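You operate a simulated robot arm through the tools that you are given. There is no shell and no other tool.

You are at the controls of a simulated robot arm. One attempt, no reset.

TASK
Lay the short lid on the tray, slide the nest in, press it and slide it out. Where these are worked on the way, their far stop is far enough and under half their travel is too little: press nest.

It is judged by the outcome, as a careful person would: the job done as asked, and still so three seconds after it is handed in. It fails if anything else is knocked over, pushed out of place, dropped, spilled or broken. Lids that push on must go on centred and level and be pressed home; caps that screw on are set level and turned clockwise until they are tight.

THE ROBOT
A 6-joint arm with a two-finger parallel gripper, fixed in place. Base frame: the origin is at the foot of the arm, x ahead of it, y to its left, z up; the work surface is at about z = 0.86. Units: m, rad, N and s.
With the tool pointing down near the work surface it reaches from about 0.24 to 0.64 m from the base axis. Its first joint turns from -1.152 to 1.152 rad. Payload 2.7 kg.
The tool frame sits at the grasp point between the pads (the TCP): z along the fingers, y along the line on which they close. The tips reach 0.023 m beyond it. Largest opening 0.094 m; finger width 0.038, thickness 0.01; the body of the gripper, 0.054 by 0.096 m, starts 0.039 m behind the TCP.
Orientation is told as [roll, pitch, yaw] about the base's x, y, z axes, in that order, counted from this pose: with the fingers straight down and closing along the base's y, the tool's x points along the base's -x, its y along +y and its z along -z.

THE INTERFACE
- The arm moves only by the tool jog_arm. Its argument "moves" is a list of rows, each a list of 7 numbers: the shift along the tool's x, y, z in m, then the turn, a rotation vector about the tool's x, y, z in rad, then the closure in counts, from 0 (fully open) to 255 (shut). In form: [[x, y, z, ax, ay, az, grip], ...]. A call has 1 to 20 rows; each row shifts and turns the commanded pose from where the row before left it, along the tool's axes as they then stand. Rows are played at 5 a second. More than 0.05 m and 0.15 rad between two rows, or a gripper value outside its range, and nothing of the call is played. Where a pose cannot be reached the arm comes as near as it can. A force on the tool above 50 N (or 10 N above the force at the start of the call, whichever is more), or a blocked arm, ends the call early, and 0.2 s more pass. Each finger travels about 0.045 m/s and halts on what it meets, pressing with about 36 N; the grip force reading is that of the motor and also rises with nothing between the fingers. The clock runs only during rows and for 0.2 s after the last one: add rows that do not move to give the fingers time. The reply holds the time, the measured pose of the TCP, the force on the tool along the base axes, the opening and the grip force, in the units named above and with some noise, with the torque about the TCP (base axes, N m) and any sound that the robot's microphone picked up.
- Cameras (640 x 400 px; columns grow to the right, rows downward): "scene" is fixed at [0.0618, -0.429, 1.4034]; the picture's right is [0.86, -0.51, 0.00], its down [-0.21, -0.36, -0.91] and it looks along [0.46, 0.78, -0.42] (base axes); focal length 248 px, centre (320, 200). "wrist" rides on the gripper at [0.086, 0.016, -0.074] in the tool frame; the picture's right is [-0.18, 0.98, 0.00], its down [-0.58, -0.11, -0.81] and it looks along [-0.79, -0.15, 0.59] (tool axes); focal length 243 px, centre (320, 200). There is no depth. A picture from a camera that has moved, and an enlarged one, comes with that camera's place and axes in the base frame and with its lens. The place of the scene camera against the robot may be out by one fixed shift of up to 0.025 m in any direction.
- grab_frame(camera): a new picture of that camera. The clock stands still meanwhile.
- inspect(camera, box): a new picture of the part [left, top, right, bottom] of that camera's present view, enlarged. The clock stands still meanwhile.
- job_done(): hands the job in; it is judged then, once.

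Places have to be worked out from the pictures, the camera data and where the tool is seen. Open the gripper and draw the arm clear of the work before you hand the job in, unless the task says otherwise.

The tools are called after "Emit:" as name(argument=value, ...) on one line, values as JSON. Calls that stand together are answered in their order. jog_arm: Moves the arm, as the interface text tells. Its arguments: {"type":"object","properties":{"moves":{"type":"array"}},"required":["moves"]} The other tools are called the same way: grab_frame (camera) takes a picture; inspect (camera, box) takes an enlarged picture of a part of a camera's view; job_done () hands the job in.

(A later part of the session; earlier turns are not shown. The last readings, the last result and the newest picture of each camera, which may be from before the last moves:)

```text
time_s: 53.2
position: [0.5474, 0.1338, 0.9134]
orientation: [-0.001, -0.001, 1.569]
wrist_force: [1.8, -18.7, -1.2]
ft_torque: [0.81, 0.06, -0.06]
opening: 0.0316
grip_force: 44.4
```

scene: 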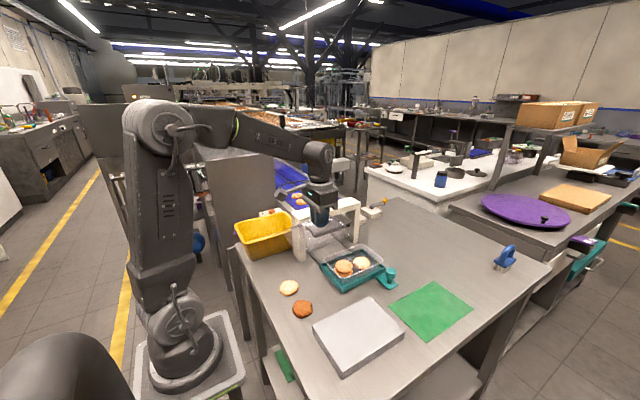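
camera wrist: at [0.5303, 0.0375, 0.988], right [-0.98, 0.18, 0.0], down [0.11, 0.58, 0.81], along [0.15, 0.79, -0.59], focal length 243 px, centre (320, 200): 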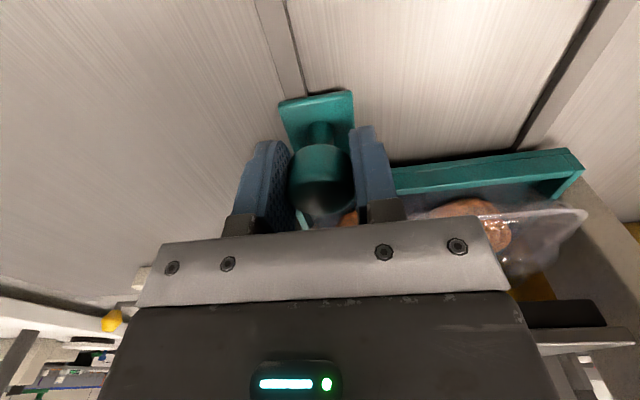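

The far stop is reached (y≈0.134, travel 0.159, Fy -19 N). I ease off 2 mm, release the peg and rise away from the press.

Emit:
jog_arm(moves=[[0.002, 0, 0, 0, 0, 0, 200], [0, 0, 0, 0, 0, 0, 150], [0, 0, 0, 0, 0, 0, 100], [0, 0, 0, 0, 0, 0, 60], [0, 0, 0, 0, 0, 0, 60], [0, 0, -0.015, 0, 0, 0, 60], [0, 0, -0.02, 0, 0, 0, 60], [0.02, 0, -0.02, 0, 0, 0, 60], [0.04, 0, -0.02, 0, 0, 0, 60], [0.04, 0, -0.02, 0, 0, 0, 60], [0, 0, -0.03, 0, 0, 0, 60], [0, 0, 0, 0, 0, 0, 60]])

Emit:
inspect(camera="scene", box=[270, 170, 410, 290])

Emit:
grab_frame(camera="wrist")

```text
time_s: 55.8
position: [0.5458, 0.0342, 1.0385]
orientation: [0.0, -0.005, 1.571]
wrist_force: [-0.6, 0.7, -0.3]
ft_torque: [0.0, -0.01, 0.02]
opening: 0.0723
grip_force: 0.1
```

```text
3.33 times, centred on (340, 230) of scene
camera zoom: at [0.0618, -0.429, 1.4034], right [0.86, -0.51, 0.0], down [-0.21, -0.36, -0.91], along [0.46, 0.78, -0.42], focal length 826 px, centre (253, 100)
```

zoom: 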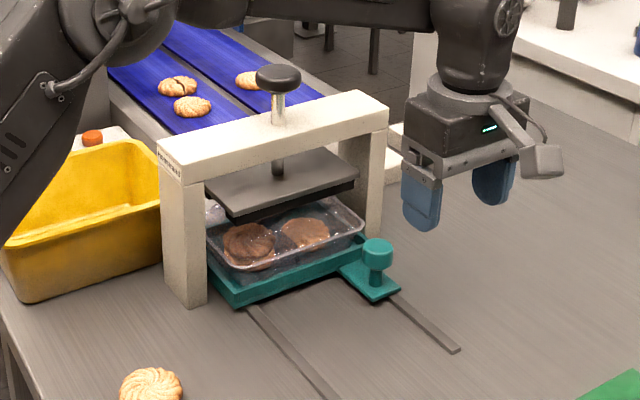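

```text
taken
camera wrist: at [0.5298, -0.0529, 1.1137], right [-0.98, 0.18, 0.0], down [0.11, 0.58, 0.81], along [0.15, 0.79, -0.59], focal length 243 px, centre (320, 200)
```

wrist: 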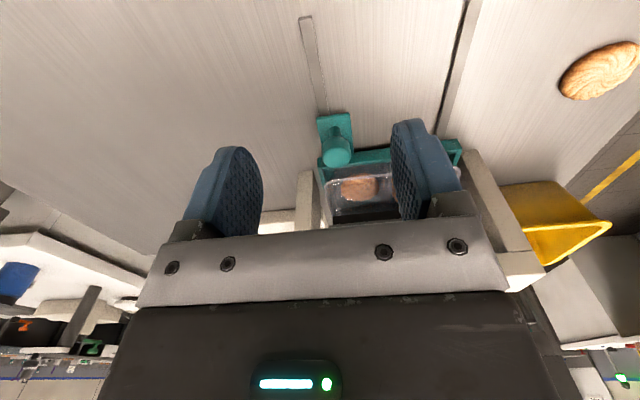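

The nest is fully in under the plate. Next I go up and towards the press knob, keeping well above it, to fix its exact location from the wrist camera.

Emit:
jog_arm(moves=[[0, 0, -0.045, 0, 0, 0, 60], [0, 0, -0.045, 0, 0, 0, 60], [0, 0, -0.045, 0, 0, 0, 60], [-0.03, 0.02, 0, 0, 0, 0, 60], [-0.03, 0.02, 0, 0, 0, 0, 60], [-0.03, 0.025, 0, 0, 0, 0, 60], [0, 0, 0, 0, 0, 0, 60], [0, 0, 0, 0, 0, 0, 60]])

Emit:
grab_frame(camera="wrist")

Emit:
grab_frame(camera="scene")

```text
time_s: 57.6
position: [0.4821, 0.1234, 1.1738]
orientation: [-0.001, -0.005, 1.571]
wrist_force: [-0.4, -0.7, 0.1]
ft_torque: [0.0, 0.02, 0.01]
opening: 0.0721
grip_force: 0.1
```

```text
taken
camera wrist: at [0.4647, 0.0356, 1.2492], right [-0.98, 0.18, 0.0], down [0.11, 0.58, 0.81], along [0.15, 0.79, -0.59], focal length 243 px, centre (320, 200)
```

wrist: 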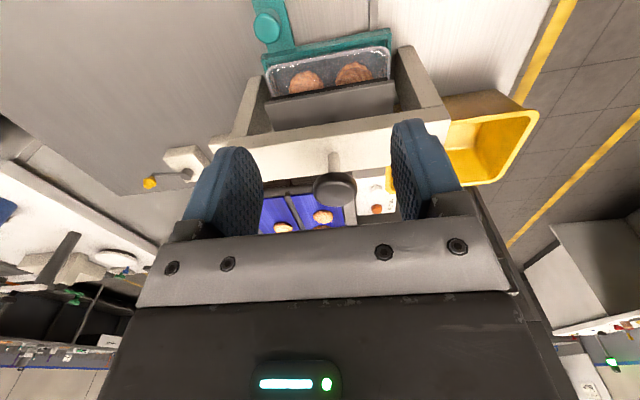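

```text
taken
```

scene: 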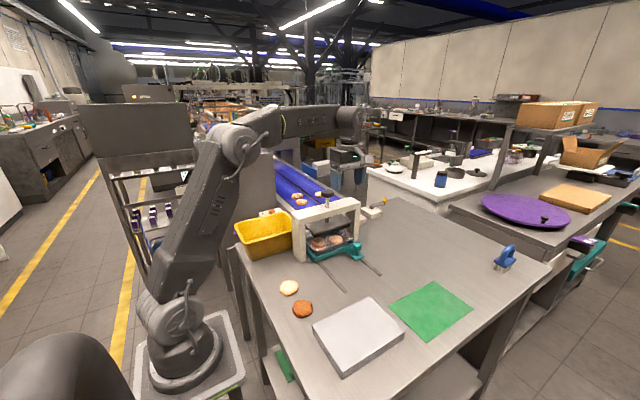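

Intersecting the views puts the knob top at (0.487, 0.238, 1.085). I close the gripper, go above it, and lower to about 2 cm over it.

Emit:
jog_arm(moves=[[-0.03, -0.0015, 0, 0, 0, 0, 150], [-0.03, -0.0015, 0, 0, 0, 0, 255], [-0.03, -0.001, 0, 0, 0, 0, 255], [-0.025, -0.001, 0, 0, 0, 0, 255], [0, 0, 0.02, 0, 0, 0, 255], [0, 0, 0.02, 0, 0, 0, 255], [0, 0, 0, 0, 0, 0, 255], [0, 0, 0, 0, 0, 0, 255]])

Emit:
grab_frame(camera="wrist")

Emit:
inspect(camera="scene", box=[270, 140, 410, 270])

```text
time_s: 59.4
position: [0.4862, 0.2382, 1.1331]
orientation: [0.001, -0.003, 1.571]
wrist_force: [-0.4, 0.3, 0.1]
ft_torque: [-0.02, -0.01, 0.02]
opening: 0.0
grip_force: 36.0
```

```text
taken
camera wrist: at [0.47, 0.1511, 1.2091], right [-0.98, 0.18, 0.0], down [0.11, 0.58, 0.81], along [0.15, 0.79, -0.59], focal length 243 px, centre (320, 200)
```

wrist: 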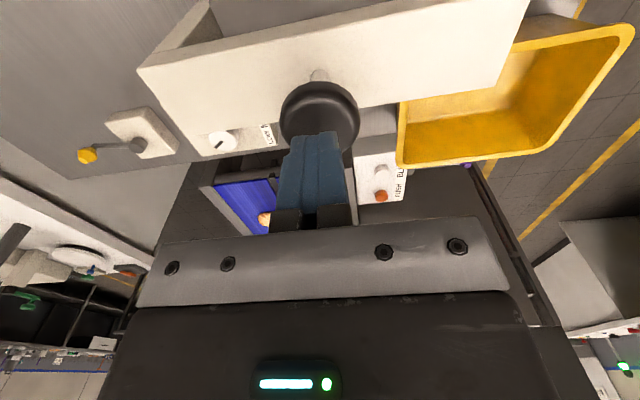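

```text
3.08 times, centred on (340, 205) of scene
camera zoom: at [0.0618, -0.429, 1.4034], right [0.86, -0.51, 0.0], down [-0.21, -0.36, -0.91], along [0.46, 0.78, -0.42], focal length 762 px, centre (258, 185)
```

zoom: 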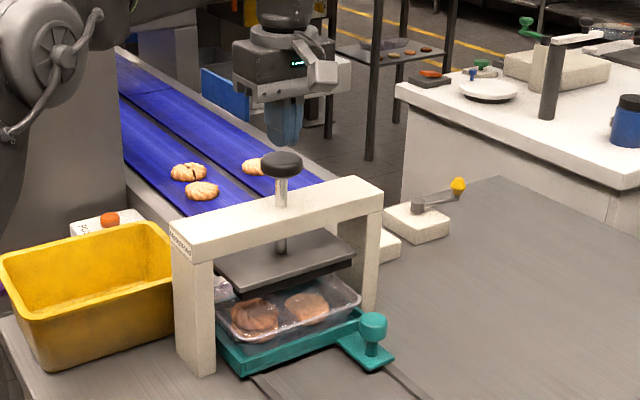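

The fingers are right over the knob (0.486, 0.237). I lower onto it and start pressing in small steps.

Emit:
jog_arm(moves=[[0, 0, 0.01, 0, 0, 0, 255], [0, 0, 0.008, 0, 0, 0, 255], [0, 0, 0.003, 0, 0, 0, 255], [0, 0, 0.002, 0, 0, 0, 255], [0, 0, 0.002, 0, 0, 0, 255], [0, 0, 0, 0, 0, 0, 255]])

Emit:
inspect(camera="wrist", box=[220, 40, 420, 240])

```text
time_s: 60.8
position: [0.4873, 0.2376, 1.1098]
orientation: [-0.002, -0.002, 1.571]
wrist_force: [-0.1, -1.5, 2.3]
ft_torque: [0.0, 0.01, -0.01]
opening: 0.0
grip_force: 36.3
```

```text
2.00 times, centred on (320, 140) of wrist
camera zoom: at [0.47, 0.1516, 1.1835], right [-0.98, 0.18, 0.0], down [0.11, 0.58, 0.81], along [0.15, 0.79, -0.59], focal length 485 px, centre (320, 320)
```

zoom: 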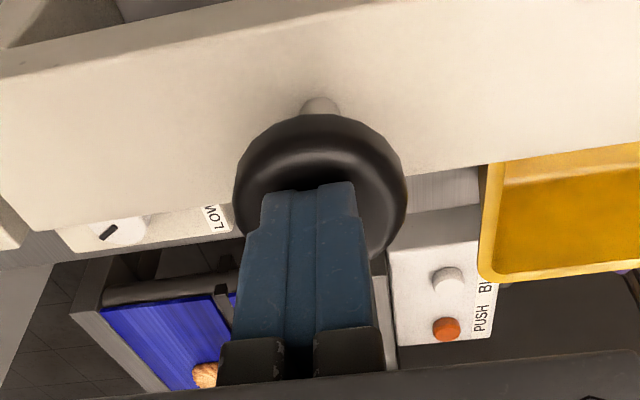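

Just touching (2 N). I press on down, reading the force as the plunger moves.

Emit:
jog_arm(moves=[[0, 0, 0.002, 0, 0, 0, 255], [0, 0, 0.002, 0, 0, 0, 255], [0, 0, 0.002, 0, 0, 0, 255], [0, 0, 0, 0, 0, 0, 255]])

Emit:
inspect(camera="scene", box=[290, 180, 380, 265])

```text
time_s: 61.8
position: [0.4862, 0.239, 1.1028]
orientation: [0.001, -0.004, 1.571]
wrist_force: [-1.8, -0.9, 3.1]
ft_torque: [0.0, 0.06, -0.03]
opening: 0.0
grip_force: 35.4
```

```text
4.71 times, centred on (335, 222) of scene
camera zoom: at [0.0617, -0.429, 1.4034], right [0.86, -0.51, 0.0], down [-0.21, -0.36, -0.91], along [0.46, 0.78, -0.42], focal length 1166 px, centre (249, 94)
```

zoom: 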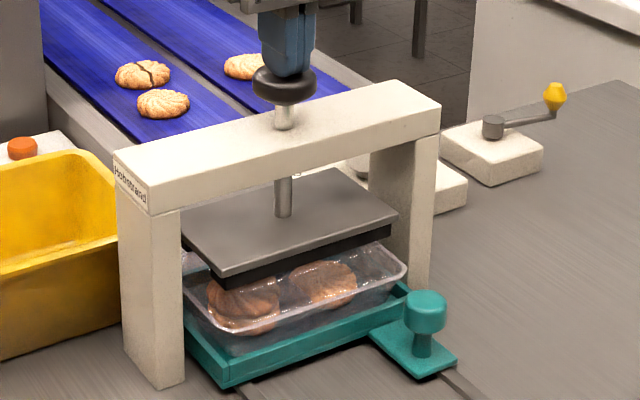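

The plunger follows easily and the plate is coming down on the lid. I continue.

Emit:
jog_arm(moves=[[0, 0, 0.002, 0, 0, 0, 255], [0, 0, 0.002, 0, 0, 0, 255], [0, 0, 0.002, 0, 0, 0, 255], [0, 0, 0.002, 0, 0, 0, 255], [0, 0, 0, 0, 0, 0, 255]])

Emit:
inspect(camera="scene", box=[290, 180, 380, 265])

```text
time_s: 63.0
position: [0.4863, 0.2376, 1.0987]
orientation: [-0.006, -0.008, 1.569]
wrist_force: [-7.1, -1.7, 31.0]
ft_torque: [-0.04, 0.15, -0.06]
opening: 0.0002
grip_force: 35.4
```

```text
4.71 times, centred on (335, 222) of scene
camera zoom: at [0.0611, -0.4293, 1.4034], right [0.86, -0.51, 0.0], down [-0.21, -0.36, -0.91], along [0.46, 0.78, -0.42], focal length 1166 px, centre (249, 94)
```

zoom: 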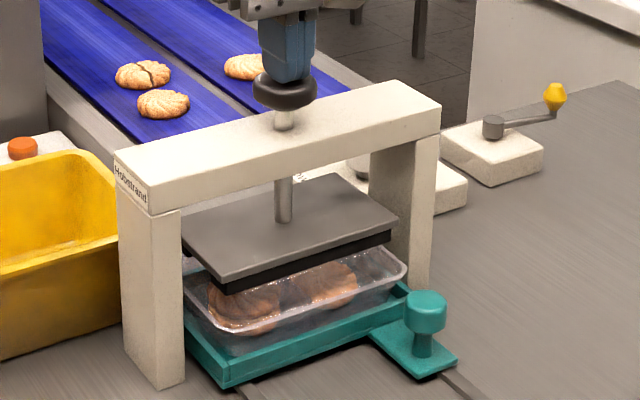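

The plate now bears on the lid (31 N). I push further by single millimetres to press it home.

Emit:
jog_arm(moves=[[0, 0, 0.001, 0, 0, 0, 255], [0, 0, 0.001, 0, 0, 0, 255], [0, 0, 0, 0, 0, 0, 255]])

Emit:
inspect(camera="scene", box=[310, 210, 375, 265])

```text
time_s: 63.8
position: [0.4868, 0.2381, 1.0983]
orientation: [-0.011, -0.009, 1.57]
wrist_force: [-9.9, -1.2, 37.3]
ft_torque: [-0.1, 0.28, -0.01]
opening: 0.0001
grip_force: 35.8
```

```text
7.27 times, centred on (342, 238) of scene
camera zoom: at [0.0609, -0.4293, 1.4034], right [0.86, -0.51, 0.0], down [-0.21, -0.36, -0.91], along [0.46, 0.78, -0.42], focal length 1802 px, centre (156, -73)
```

zoom: 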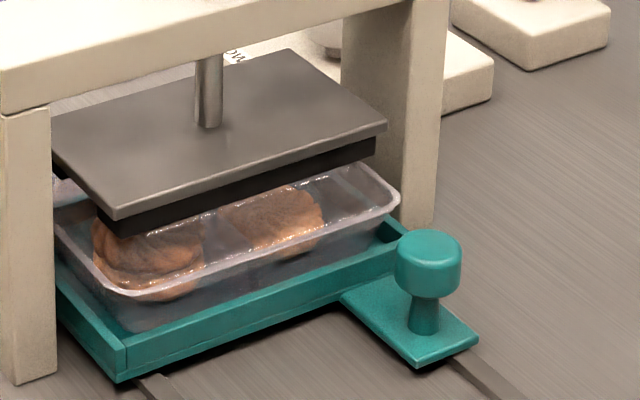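

No snap yet at 37 N. I keep pressing in small increments.

Emit:
jog_arm(moves=[[0, 0, 0.001, 0, 0, 0, 255], [0, 0, 0.001, 0, 0, 0, 255], [0, 0, 0.001, 0, 0, 0, 255], [0, 0, 0, 0, 0, 0, 255]])

Emit:
inspect(camera="wrist", box=[220, 40, 420, 240])

```text
time_s: 64.7
position: [0.4874, 0.2385, 1.0987]
orientation: [-0.015, -0.012, 1.572]
wrist_force: [-4.3, -1.7, 9.1]
ft_torque: [-0.13, 0.14, 0.02]
opening: 0.0
grip_force: 36.2
stopped in row 4: the force on the tool passed its limit at 50 N (the readings are from after the stop); the commanded pose is now the measured one
```

```text
2.00 times, centred on (320, 140) of wrist
camera zoom: at [0.4695, 0.1512, 1.1728], right [-0.98, 0.18, -0.01], down [0.1, 0.57, 0.81], along [0.16, 0.8, -0.58], focal length 485 px, centre (320, 320)
```

zoom: 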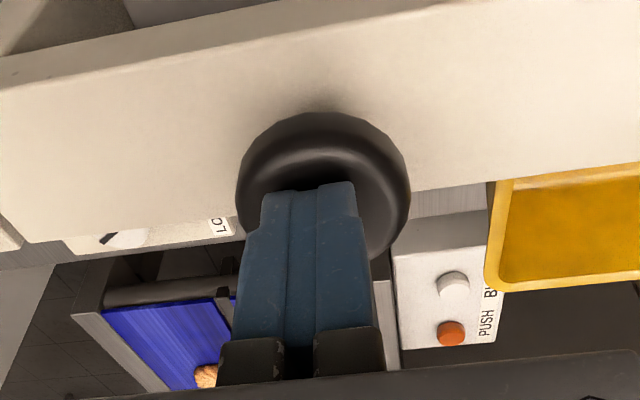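

The plunger hit something solid at 50 N after about 11 mm of travel. I look closely at the plate and lid while it is down to see whether the lid is home.

Emit:
inspect(camera="scene", box=[310, 225, 370, 265])

Emit:
inspect(camera="scene", box=[340, 225, 375, 255])

```text
10.00 times, centred on (340, 245) of scene
camera zoom: at [0.0615, -0.4291, 1.4034], right [0.86, -0.51, 0.0], down [-0.21, -0.36, -0.91], along [0.46, 0.78, -0.42], focal length 2477 px, centre (120, -250)
```

zoom: 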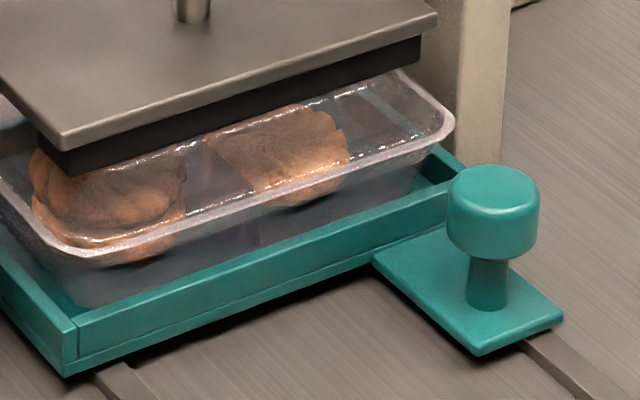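

```text
13.33 times, centred on (358, 240) of scene
camera zoom: at [0.0615, -0.4291, 1.4034], right [0.86, -0.51, 0.0], down [-0.21, -0.36, -0.91], along [0.46, 0.78, -0.42], focal length 3303 px, centre (-180, -333)
```

zoom: 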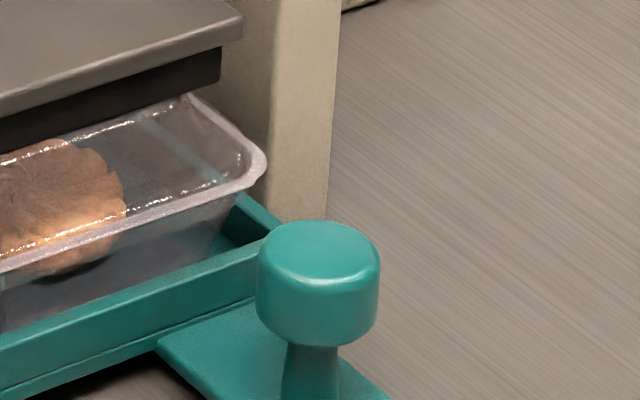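

It is stiff now: hardly 0.4 mm for 28 N. I lift off the knob to let the plate rise and see what state the lid is in.

Emit:
jog_arm(moves=[[0, 0, -0.003, 0, 0, 0, 255], [0, 0, -0.005, 0, 0, 0, 255], [0, 0, -0.005, 0, 0, 0, 255], [0, 0, -0.01, 0, 0, 0, 255], [0, 0, -0.02, 0, 0, 0, 255], [0, 0, 0, 0, 0, 0, 255]])

Emit:
inspect(camera="scene", box=[290, 180, 380, 265])

Emit:
inspect(camera="scene", box=[310, 225, 370, 265])

```text
time_s: 66.1
position: [0.4878, 0.239, 1.1411]
orientation: [-0.014, -0.01, 1.572]
wrist_force: [-0.6, 0.0, 0.2]
ft_torque: [-0.01, 0.0, -0.02]
opening: 0.0001
grip_force: 35.8
```

```text
4.71 times, centred on (335, 222) of scene
camera zoom: at [0.0618, -0.429, 1.4034], right [0.86, -0.51, 0.0], down [-0.21, -0.36, -0.91], along [0.46, 0.78, -0.42], focal length 1166 px, centre (249, 94)
```

zoom: 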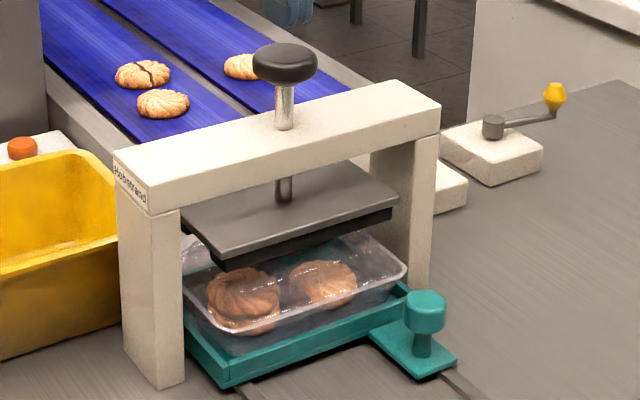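

```text
10.00 times, centred on (340, 245) of scene
camera zoom: at [0.0618, -0.429, 1.4034], right [0.86, -0.51, 0.0], down [-0.21, -0.36, -0.91], along [0.46, 0.78, -0.42], focal length 2477 px, centre (120, -250)
```

zoom: 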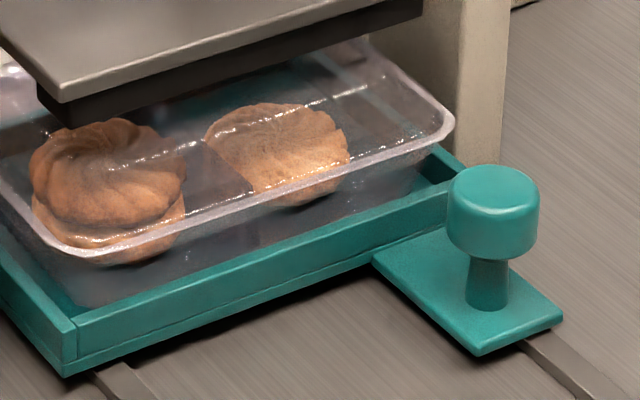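

The plate springs back up. I look at the lid's front and corner at high enlargement for any gap to the tray rim.

Emit:
inspect(camera="scene", box=[340, 235, 364, 255])

Emit:
inspect(camera="scene", box=[304, 235, 334, 259])

```text
16.00 times, centred on (352, 245) of scene
camera zoom: at [0.0618, -0.429, 1.4034], right [0.86, -0.51, 0.0], down [-0.21, -0.36, -0.91], along [0.46, 0.78, -0.42], focal length 3963 px, centre (-192, -520)
```

zoom: 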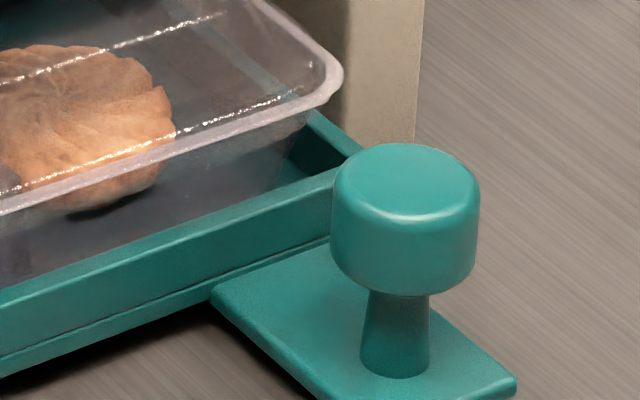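

```text
16.00 times, centred on (319, 247) of scene
camera zoom: at [0.0618, -0.429, 1.4034], right [0.86, -0.51, 0.0], down [-0.21, -0.36, -0.91], along [0.46, 0.78, -0.42], focal length 3963 px, centre (336, -552)
```

zoom: 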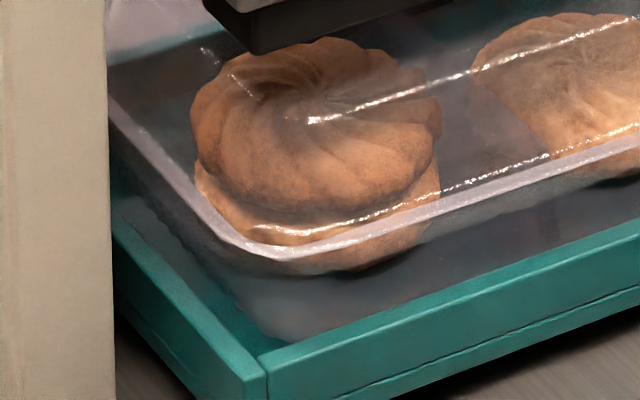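

The lid's edge now sits visibly closer to the rim than before (about 3 mm lower) and evenly, so it looks pressed in. Now I go back to the peg to slide the nest out, also correcting the slight tilt the pressing left.

Emit:
jog_arm(moves=[[0, 0, -0.01, -0.006, -0.013, 0, 255], [0.04, 0, 0, 0, 0, 0, 200], [0.04, 0, 0, 0, 0, 0, 100], [0.04, -0.02, 0, 0, 0, 0, 60], [0, -0.039, 0, 0, 0, 0, 60], [-0.013, 0, 0.03, 0, 0, 0, 60], [0, 0, 0.04, 0, 0, 0, 60], [0, 0, 0.03, 0, 0, 0, 60], [0, 0, 0.02, 0, 0, 0, 60], [0, 0, 0, 0, 0, 0, 60], [0, 0, 0, 0, 0, 0, 60]])

Emit:
grab_frame(camera="wrist")

Emit:
inspect(camera="scene", box=[290, 180, 400, 275])

```text
time_s: 68.5
position: [0.5472, 0.1335, 1.0283]
orientation: [-0.008, -0.023, 1.569]
wrist_force: [-0.4, -0.5, 0.4]
ft_torque: [0.0, 0.02, 0.0]
opening: 0.0718
grip_force: 0.0
```

```text
taken
camera wrist: at [0.5297, 0.0456, 1.1011], right [-0.98, 0.18, 0.0], down [0.1, 0.56, 0.82], along [0.15, 0.81, -0.57], focal length 243 px, centre (320, 200)
```

wrist: 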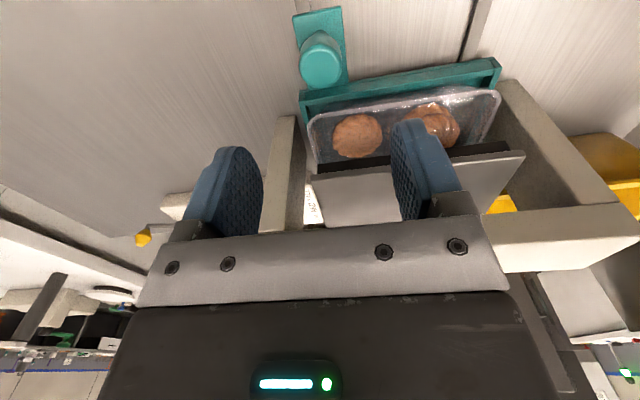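

```text
4.21 times, centred on (345, 228) of scene
camera zoom: at [0.0618, -0.429, 1.4034], right [0.86, -0.51, 0.0], down [-0.21, -0.36, -0.91], along [0.46, 0.78, -0.42], focal length 1043 px, centre (215, 84)
```

zoom: 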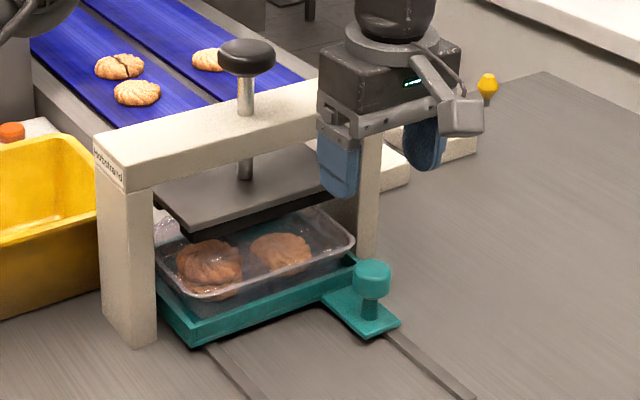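

My tilt trim went the wrong way about one axis (pitch -0.023 now); I correct it, then lower around the peg.

Emit:
jog_arm(moves=[[0, 0, 0, -0.008, 0.019, 0, 60], [0, 0, 0.03, 0, 0, 0, 60], [0, 0, 0.03, 0, 0, 0, 60], [0, 0, 0.02, 0, 0, 0, 60], [0, 0, 0, 0, 0, 0, 60]])

Emit:
inspect(camera="wrist", box=[160, 60, 480, 250])

```text
time_s: 69.7
position: [0.5475, 0.1347, 0.9485]
orientation: [0.0, -0.005, 1.57]
wrist_force: [0.8, -0.7, 0.3]
ft_torque: [0.0, 0.01, -0.02]
opening: 0.0718
grip_force: 0.1
```

```text
2.00 times, centred on (320, 155) of wrist
camera zoom: at [0.5303, 0.0478, 1.0227], right [-0.98, 0.18, 0.0], down [0.11, 0.58, 0.81], along [0.15, 0.8, -0.59], focal length 485 px, centre (320, 290)
```

zoom: 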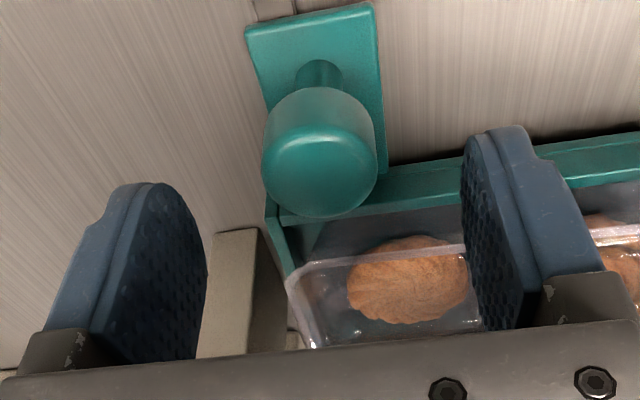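

Aligned and level again. I lower to z≈0.913 and close on the peg.

Emit:
jog_arm(moves=[[0.001, 0, 0.015, 0, 0, 0, 60], [0, 0, 0.015, 0, 0, 0, 60], [0, 0, 0.005, 0, 0, 0, 60], [0, 0, 0, 0, 0, 0, 60], [0, 0, 0, 0, 0, 0, 120], [0, 0, 0, 0, 0, 0, 160], [0, 0, 0, 0, 0, 0, 200], [0, 0, 0, 0, 0, 0, 200], [0, 0, 0, 0, 0, 0, 200], [0, 0, 0, 0, 0, 0, 200]])

```text
time_s: 71.9
position: [0.5474, 0.1338, 0.9123]
orientation: [0.001, -0.007, 1.571]
wrist_force: [1.9, -1.1, -2.0]
ft_torque: [0.02, -0.04, -0.01]
opening: 0.0315
grip_force: 44.9
```

The peg is held again. I slide the nest out along -y gently.

Emit:
jog_arm(moves=[[0.001, 0, 0, 0, 0, 0, 200], [0.002, 0, 0, 0, 0, 0, 200], [0.004, 0, 0, 0, 0, 0, 200], [0.005, 0, 0, 0, 0, 0, 200], [0.006, 0, 0, 0, 0, 0, 200], [0.006, 0, 0, 0, 0, 0, 200], [0.006, 0, 0, 0, 0, 0, 200], [0.006, 0, 0, 0, 0, 0, 200], [0.006, 0, 0, 0, 0, 0, 200], [0.005, 0, 0, 0, 0, 0, 200], [0.003, 0, 0, 0, 0, 0, 200], [0, 0, 0, 0, 0, 0, 200]])

Emit:
inspect(camera="scene", box=[290, 180, 400, 275])

```text
time_s: 74.5
position: [0.5476, 0.0837, 0.9134]
orientation: [-0.002, -0.004, 1.571]
wrist_force: [8.5, 0.0, 0.7]
ft_torque: [0.04, -0.05, 0.02]
opening: 0.0313
grip_force: 45.2
```

```text
4.21 times, centred on (345, 228) of scene
camera zoom: at [0.062, -0.429, 1.4034], right [0.86, -0.51, 0.0], down [-0.21, -0.36, -0.91], along [0.46, 0.78, -0.42], focal length 1043 px, centre (215, 84)
```

zoom: 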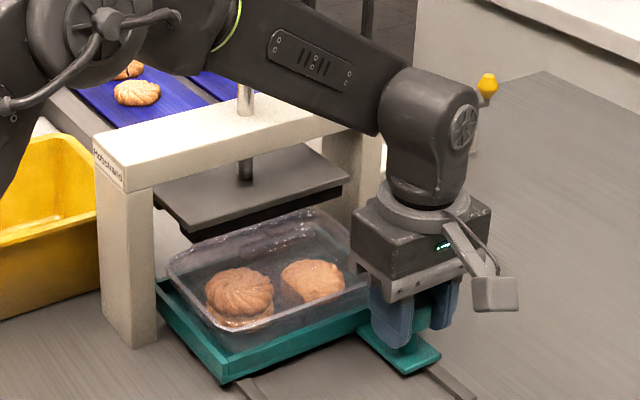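

Sliding out smoothly; only Fx of 8 N, which I trim by 0.7 mm. I continue outwards.

Emit:
jog_arm(moves=[[0.002, -0.0007, 0, 0, 0, 0, 200], [0.005, 0, 0, 0, 0, 0, 200], [0.006, 0, 0, 0, 0, 0, 200], [0.006, 0, 0, 0, 0, 0, 200], [0.006, 0, 0, 0, 0, 0, 200], [0.006, 0, 0, 0, 0, 0, 200], [0.006, 0, 0, 0, 0, 0, 200], [0.006, 0, 0, 0, 0, 0, 200], [0.006, 0, 0, 0, 0, 0, 200], [0.005, 0, 0, 0, 0, 0, 200], [0.003, 0, 0, 0, 0, 0, 200], [0, 0, 0, 0, 0, 0, 200]])

Emit:
jog_arm(moves=[[0.002, 0, 0, 0, 0, 0, 200], [0.005, 0, 0, 0, 0, 0, 200], [0.006, 0, 0, 0, 0, 0, 200], [0.006, 0, 0, 0, 0, 0, 200], [0.006, 0, 0, 0, 0, 0, 200], [0.006, 0, 0, 0, 0, 0, 200], [0.005, 0, 0, 0, 0, 0, 200], [0.003, 0, 0, 0, 0, 0, 200], [0, 0, 0, 0, 0, 0, 200]])

```text
time_s: 77.1
position: [0.5467, 0.0271, 0.9127]
orientation: [0.0, -0.005, 1.571]
wrist_force: [-10.6, 1.4, 18.1]
ft_torque: [0.13, 0.16, 0.03]
opening: 0.0314
grip_force: 44.4
```

```text
time_s: 79.1
position: [0.5471, -0.0131, 0.913]
orientation: [0.001, -0.004, 1.57]
wrist_force: [-8.5, 0.4, 18.1]
ft_torque: [0.15, -0.04, 0.08]
opening: 0.0313
grip_force: 44.8
```

Loads: Fz +18, Fx -8.5; I trim up 1 mm and 0.6 mm in -x, then finish the last centimetre to the outer stop.

Emit:
jog_arm(moves=[[0, 0.0006, -0.0012, 0, 0, 0, 200], [0.003, 0, 0, 0, 0, 0, 200], [0.004, 0, 0, 0, 0, 0, 200], [0.003, 0, 0, 0, 0, 0, 200], [0.002, 0, 0, 0, 0, 0, 200], [0, 0, 0, 0, 0, 0, 200]])

Emit:
jog_arm(moves=[[0.002, 0, 0, 0, 0, 0, 200], [0.001, 0, 0, 0, 0, 0, 200], [0, 0, 0, 0, 0, 0, 200]])

Emit:
inspect(camera="scene", box=[320, 235, 384, 290])

```text
time_s: 80.5
position: [0.5469, -0.0238, 0.9141]
orientation: [0.0, -0.006, 1.571]
wrist_force: [8.5, 0.2, -3.4]
ft_torque: [-0.02, -0.24, 0.09]
opening: 0.0314
grip_force: 44.9
```

```text
time_s: 81.3
position: [0.5466, -0.0258, 0.9133]
orientation: [0.0, -0.006, 1.572]
wrist_force: [13.2, 12.9, -10.2]
ft_torque: [-0.76, -0.07, -0.06]
opening: 0.0315
grip_force: 44.7
```

```text
7.27 times, centred on (352, 262) of scene
camera zoom: at [0.0624, -0.4286, 1.4035], right [0.86, -0.51, 0.0], down [-0.21, -0.36, -0.91], along [0.46, 0.78, -0.42], focal length 1802 px, centre (87, -254)
```

zoom: 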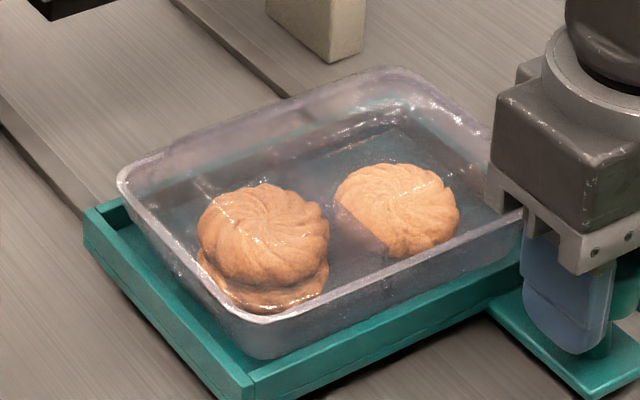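

The outer stop is reached (Fy +13 N). I neutralise the loads, open, and rise away, then compare the lid with the earlier picture.

Emit:
jog_arm(moves=[[-0.0015, -0.0008, 0.0008, 0, 0, 0, 200], [0, 0, 0, 0, 0, 0, 200], [0, 0, 0, 0, 0, 0, 150], [0, 0, 0, 0, 0, 0, 100], [0, 0, 0, 0, 0, 0, 60], [0, 0, 0, 0, 0, 0, 60], [0, 0, -0.02, 0, 0, 0, 60], [0, 0, -0.03, 0, 0, 0, 60], [0, 0, -0.04, 0, 0, 0, 60], [0.03, 0, -0.03, 0, 0, 0, 60], [0.03, 0, -0.03, 0, 0, 0, 60], [0, 0, 0, 0, 0, 0, 60]])

Emit:
inspect(camera="scene", box=[320, 235, 384, 290])

Emit:
inspect(camera="scene", box=[318, 235, 358, 275])

Emit:
inspect(camera="scene", box=[360, 230, 410, 280])

Emit:
grab_frame(camera="wrist")

```text
time_s: 83.9
position: [0.5472, -0.0872, 1.0636]
orientation: [-0.001, -0.006, 1.572]
wrist_force: [-0.5, 0.7, 0.4]
ft_torque: [-0.02, 0.02, 0.0]
opening: 0.072
grip_force: 0.0
```

```text
7.27 times, centred on (352, 262) of scene
camera zoom: at [0.0618, -0.429, 1.4034], right [0.86, -0.51, 0.0], down [-0.21, -0.36, -0.91], along [0.46, 0.78, -0.42], focal length 1802 px, centre (87, -254)
```

zoom: 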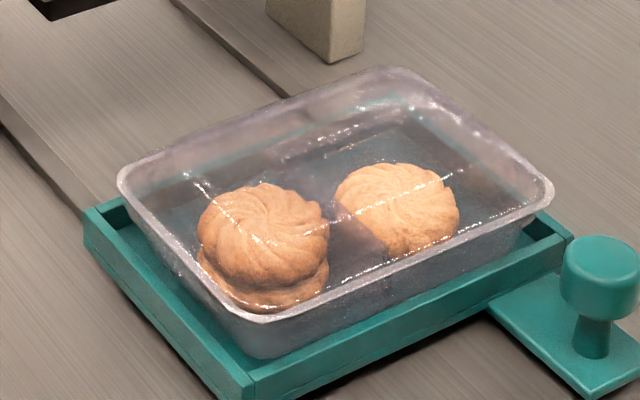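

```text
10.00 times, centred on (338, 255) of scene
camera zoom: at [0.0618, -0.429, 1.4034], right [0.86, -0.51, 0.0], down [-0.21, -0.36, -0.91], along [0.46, 0.78, -0.42], focal length 2477 px, centre (140, -350)
```

zoom: 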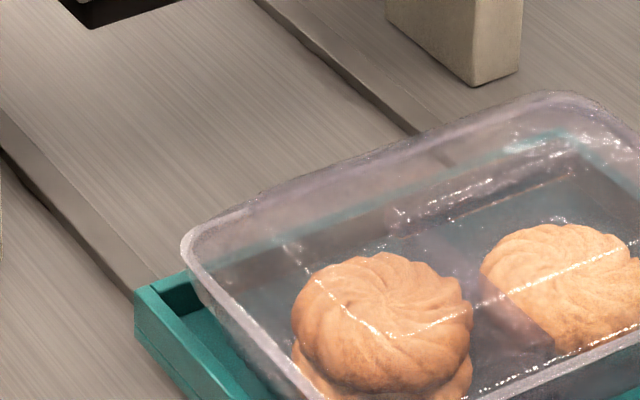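

```text
8.00 times, centred on (385, 255) of scene
camera zoom: at [0.0618, -0.429, 1.4034], right [0.86, -0.51, 0.0], down [-0.21, -0.36, -0.91], along [0.46, 0.78, -0.42], focal length 1982 px, centre (-200, -240)
```

zoom: 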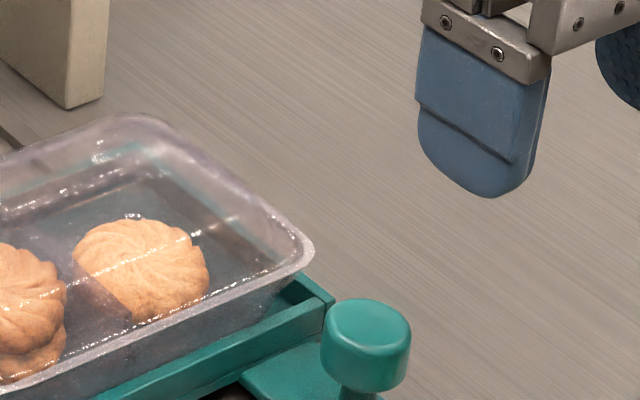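

```text
taken
camera wrist: at [0.532, -0.1747, 1.1387], right [-0.98, 0.18, 0.0], down [0.11, 0.58, 0.81], along [0.15, 0.8, -0.59], focal length 243 px, centre (320, 200)
```

wrist: 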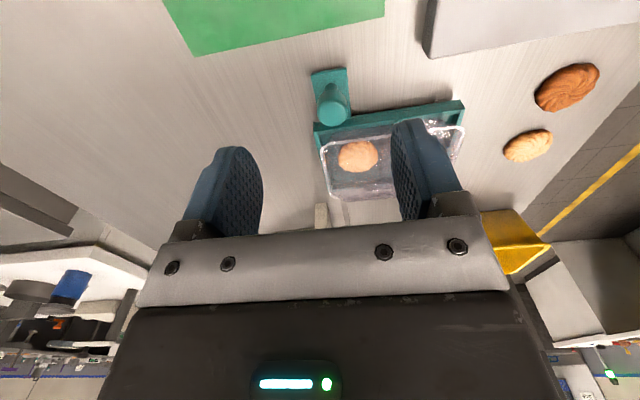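

The lid is level and centred, and the nest is at its outer stop. To be sure the lid is home, I'll take a low, almost horizontal wrist view of the lid edge along the tray rim.

Emit:
jog_arm(moves=[[0, 0.04, 0, 0, 0, 0, 60], [0, 0.047, 0, 0, 0, 0, 0], [0, 0, 0, 0, -0.1, 0, 0], [0, 0, 0, 0, -0.1, 0, 0], [0, 0, 0, 0, -0.1, 0, 0], [0, 0, 0, 0, -0.1, 0, 0], [0.014, 0, 0.033, 0, 0, 0, 0], [0.014, 0, 0.033, 0, 0, 0, 0], [0.01, 0, 0.024, 0, 0, 0, 0], [0, 0, 0, 0, 0, 0, 0], [0, 0, 0, 0, 0, 0, 0]])

Emit:
grab_frame(camera="wrist")

Emit:
inspect(camera="wrist", box=[220, 100, 420, 240])

```text
time_s: 86.3
position: [0.4608, -0.0858, 0.9648]
orientation: [0.001, -0.404, 1.571]
wrist_force: [0.1, 0.5, -1.0]
ft_torque: [0.0, 0.02, 0.02]
opening: 0.094
grip_force: 0.0
```

```text
taken
camera wrist: at [0.4448, -0.1949, 0.9996], right [-0.98, 0.17, 0.07], down [0.11, 0.22, 0.97], along [0.15, 0.96, -0.23], focal length 243 px, centre (320, 200)
```

wrist: 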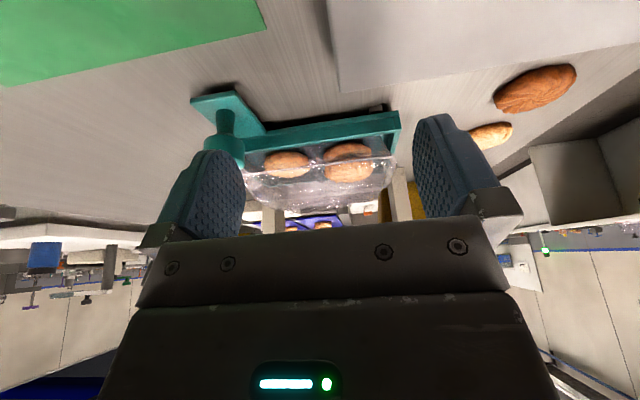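

```text
2.86 times, centred on (320, 170) of wrist
camera zoom: at [0.4448, -0.1949, 0.9996], right [-0.98, 0.17, 0.07], down [0.11, 0.22, 0.97], along [0.15, 0.96, -0.23], focal length 693 px, centre (320, 286)
```

zoom: 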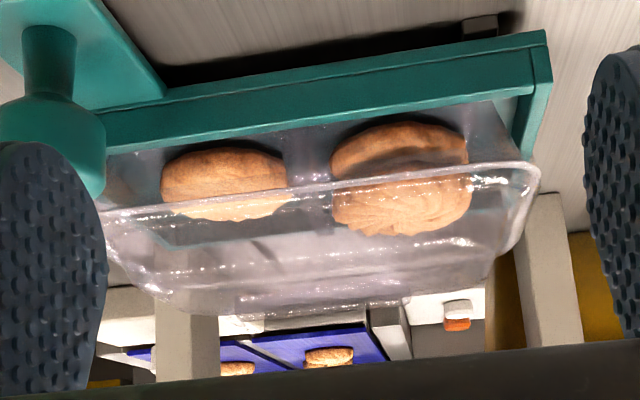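

The picture is upside down, showing the rim line with the lid's dome over it. I enlarge the rim and corners.

Emit:
inspect(camera="wrist", box=[340, 140, 400, 200])

Emit:
inspect(camera="wrist", box=[240, 150, 310, 220])

Emit:
inspect(camera="wrist", box=[290, 140, 360, 210])

```text
6.67 times, centred on (370, 170) of wrist
camera zoom: at [0.4448, -0.1949, 0.9996], right [-0.98, 0.17, 0.07], down [0.11, 0.22, 0.97], along [0.15, 0.96, -0.23], focal length 1618 px, centre (-13, 400)
```

zoom: 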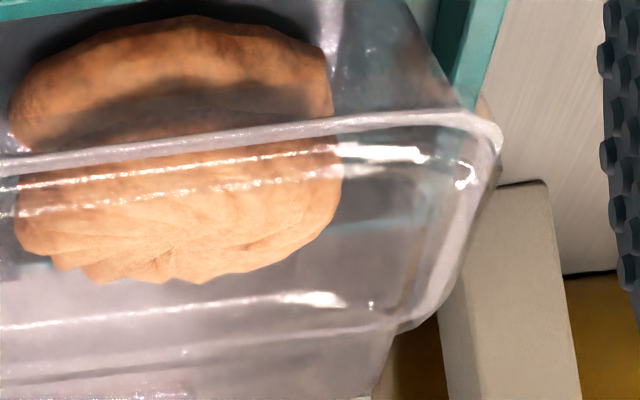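

```text
5.71 times, centred on (275, 185) of wrist
camera zoom: at [0.4448, -0.1949, 0.9996], right [-0.98, 0.17, 0.07], down [0.11, 0.22, 0.97], along [0.15, 0.96, -0.23], focal length 1386 px, centre (577, 286)
```

zoom: 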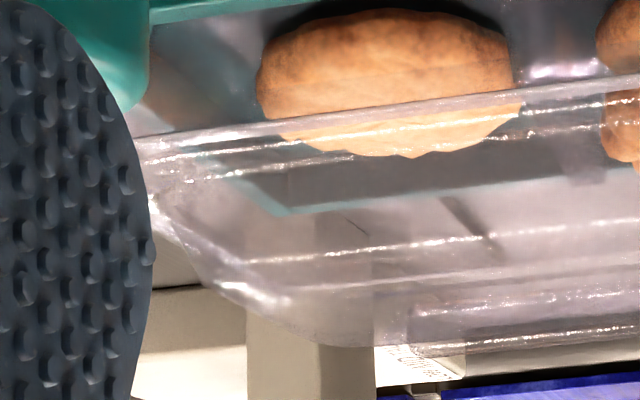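

```text
5.71 times, centred on (325, 175) of wrist
camera zoom: at [0.4448, -0.1949, 0.9996], right [-0.98, 0.17, 0.07], down [0.11, 0.22, 0.97], along [0.15, 0.96, -0.23], focal length 1386 px, centre (291, 343)
```

zoom: 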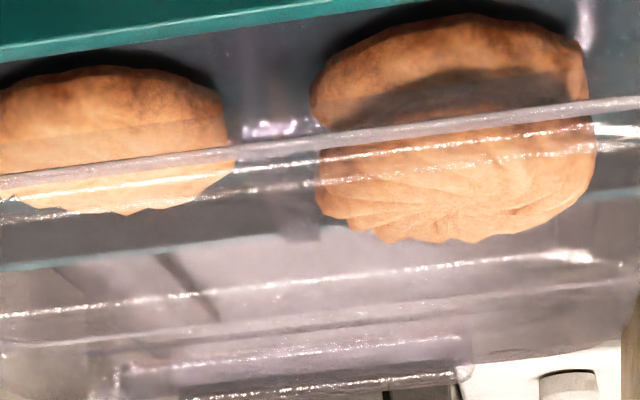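

Rim at z≈0.916 and ridge top ≈0.943 from this view: the lid skirt overlaps the tray by about 1 cm and lies level. To verify the plate truly reached the lid, I measure the plate's rest height with a slightly flatter view.

Emit:
jog_arm(moves=[[0, 0, 0, 0, -0.1, 0, 0], [0, 0, 0, 0, -0.08, 0, 0], [0, 0, 0, 0, 0, 0, 0], [0, 0, 0, 0, 0, 0, 0]])

Emit:
grab_frame(camera="wrist")

Emit:
inspect(camera="wrist", box=[220, 100, 420, 240])

```text
time_s: 87.3
position: [0.4608, -0.0864, 0.9653]
orientation: [-0.001, -0.585, 1.571]
wrist_force: [0.3, 0.3, 0.1]
ft_torque: [0.02, -0.02, -0.01]
opening: 0.094
grip_force: 0.0
```

```text
taken
camera wrist: at [0.4446, -0.1994, 0.9798], right [-0.98, 0.15, 0.1], down [0.11, 0.04, 0.99], along [0.15, 0.99, -0.06], focal length 243 px, centre (320, 200)
```

wrist: 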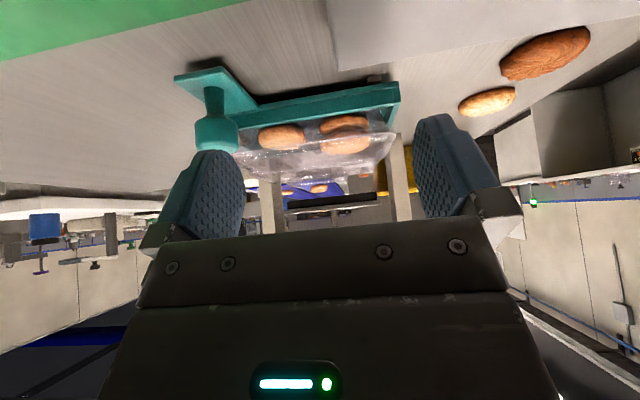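

```text
2.86 times, centred on (320, 170) of wrist
camera zoom: at [0.4446, -0.1994, 0.9798], right [-0.98, 0.15, 0.1], down [0.11, 0.04, 0.99], along [0.15, 0.99, -0.06], focal length 693 px, centre (320, 286)
```

zoom: 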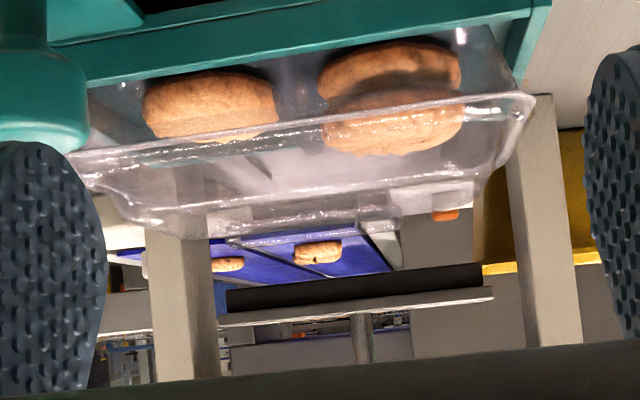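

The plate did reach down onto the ridge. To be certain the lid is home I'll probe its top face the same way as on the block (fingers straddling the ridge). First I untilt, rise and turn back.

Emit:
jog_arm(moves=[[0, 0, 0, 0, 0.12, 0, 60], [0, 0, 0, 0, 0.12, 0, 60], [0, 0, 0, 0, 0.12, 0, 60], [0, 0, 0, 0, 0.12, 0, 60], [0, 0, 0, 0, 0.1, 0, 60], [0, 0, -0.04, 0, 0, 0, 60], [0, 0, -0.04, 0, 0, 0, 60], [0, 0, -0.02, 0, 0, 0.142, 160], [0, 0, 0, 0, 0, 0.143, 160], [0, 0, 0, 0, 0, 0.143, 160], [0, 0, 0, 0, 0, 0.143, 160], [0, 0, 0, 0, 0, 0.143, 160], [0, 0, 0, 0, 0, 0.143, 160], [0, 0, 0, 0, 0, 0.143, 160], [0, 0, 0, 0, 0, 0.143, 160], [0, 0, 0, 0, 0, 0.143, 160], [0, 0, 0, 0, 0, 0.143, 160], [0, 0, 0, 0, 0, 0.142, 160], [0, 0, 0, 0, 0, 0, 160]])

Emit:
grab_frame(camera="scene")

```text
time_s: 91.3
position: [0.4617, -0.0871, 1.0646]
orientation: [0.003, 0.0, -0.002]
wrist_force: [-0.6, -0.7, 0.2]
ft_torque: [-0.01, 0.01, 0.01]
opening: 0.0349
grip_force: 0.0
```

```text
taken
```

scene: 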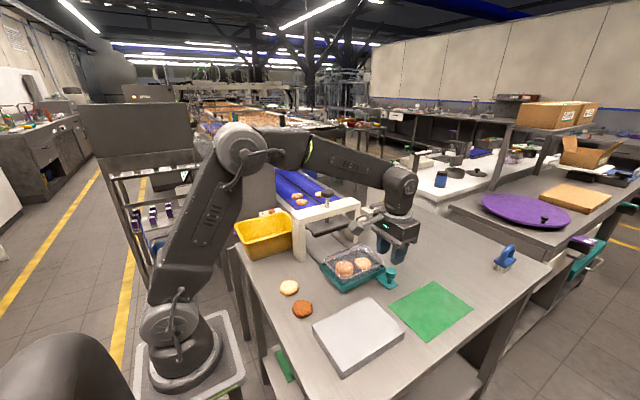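

Upright again. I move over the lid's middle at a safe height and look down at the ridge.

Emit:
jog_arm(moves=[[-0.006, 0.04, 0, 0, 0, 0, 160], [-0.006, 0.042, 0, 0, 0, 0, 160], [-0.006, 0.042, 0, 0, 0, 0, 160], [-0.005, 0.042, 0, 0, 0, 0, 160], [0, 0, 0.03, 0, 0, 0, 160], [0, 0, 0.03, 0, 0, 0, 160], [0, 0, 0.02, 0, 0, 0, 160], [0, 0, 0, 0, 0, 0, 160]])

Emit:
inspect(camera="wrist", box=[180, 0, 460, 240])

```text
time_s: 93.1
position: [0.4847, 0.0816, 0.9857]
orientation: [0.004, 0.0, 0.0]
wrist_force: [0.0, 0.3, -0.4]
ft_torque: [0.01, 0.01, -0.01]
opening: 0.035
grip_force: 0.0
```

```text
1.67 times, centred on (320, 120) of wrist
camera zoom: at [0.3976, 0.0963, 1.0606], right [0.18, 0.98, 0.0], down [0.58, -0.11, 0.81], along [0.79, -0.15, -0.59], focal length 404 px, centre (320, 333)
```

zoom: 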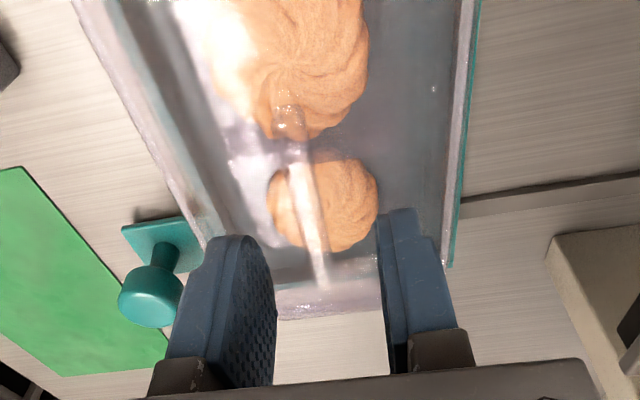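

The ridge reads at y≈0.075, so I shift 6 mm in -y to straddle it evenly and come down towards the lid's face.

Emit:
jog_arm(moves=[[-0.002, -0.006, 0.005, 0, 0, 0, 160], [0, 0, 0.01, 0, 0, 0, 160], [0, 0, 0.01, 0, 0, 0, 160], [0, 0, 0.003, 0, 0, 0, 160], [0, 0, 0, 0, 0, 0, 160]])

Emit:
inspect(camera="wrist", box=[180, 0, 460, 240])

```text
time_s: 94.3
position: [0.4844, 0.0737, 0.9575]
orientation: [0.003, 0.0, 0.002]
wrist_force: [0.7, 1.0, 0.1]
ft_torque: [0.02, 0.0, 0.01]
opening: 0.0351
grip_force: 0.0
```

```text
1.67 times, centred on (320, 120) of wrist
camera zoom: at [0.3988, 0.0899, 1.0329], right [0.18, 0.98, 0.0], down [0.58, -0.11, 0.81], along [0.79, -0.15, -0.59], focal length 404 px, centre (320, 333)
```

zoom: 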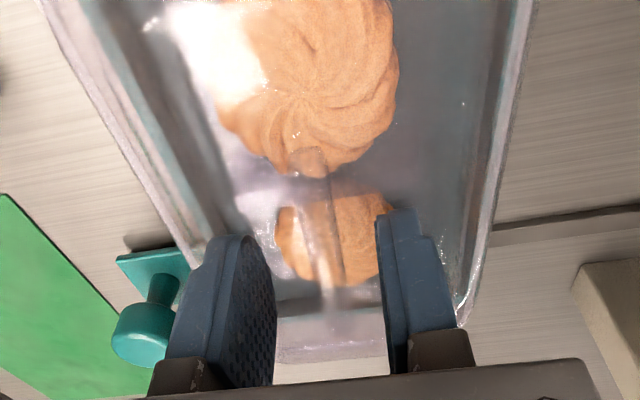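

Centred over the ridge now. I step down by under a millimetre at a time to find contact.

Emit:
jog_arm(moves=[[0, 0, 0.001, 0, 0, 0, 160], [0, 0, 0.001, 0, 0, 0, 160], [0, 0, 0, 0, 0, 0, 160]])

Emit:
jog_arm(moves=[[0, 0, 0.001, 0, 0, 0, 160], [0, 0, 0, 0, 0, 0, 160]])

Emit:
jog_arm(moves=[[0, 0, 0.001, 0, 0, 0, 160], [0, 0, 0, 0, 0, 0, 160]])

Emit:
jog_arm(moves=[[0, 0, 0.001, 0, 0, 0, 160], [0, 0, 0, 0, 0, 0, 160]])

```text
time_s: 95.1
position: [0.4861, 0.0753, 0.9563]
orientation: [0.006, -0.003, 0.002]
wrist_force: [-1.6, 0.2, 8.3]
ft_torque: [-0.07, 0.07, -0.02]
opening: 0.0348
grip_force: 0.1
```

```text
time_s: 95.7
position: [0.4849, 0.0739, 0.9555]
orientation: [0.006, -0.003, 0.002]
wrist_force: [-1.0, -0.3, 17.1]
ft_torque: [-0.14, 0.1, -0.01]
opening: 0.0351
grip_force: 0.0
```

```text
time_s: 96.3
position: [0.486, 0.0747, 0.9556]
orientation: [0.006, -0.006, 0.001]
wrist_force: [-2.4, 0.7, 30.3]
ft_torque: [-0.19, 0.21, 0.0]
opening: 0.035
grip_force: 0.1
```

```text
time_s: 96.9
position: [0.487, 0.073, 0.9557]
orientation: [0.005, -0.009, 0.001]
wrist_force: [-2.3, 0.0, 34.0]
ft_torque: [-0.28, 0.3, 0.02]
opening: 0.0351
grip_force: 0.1
```

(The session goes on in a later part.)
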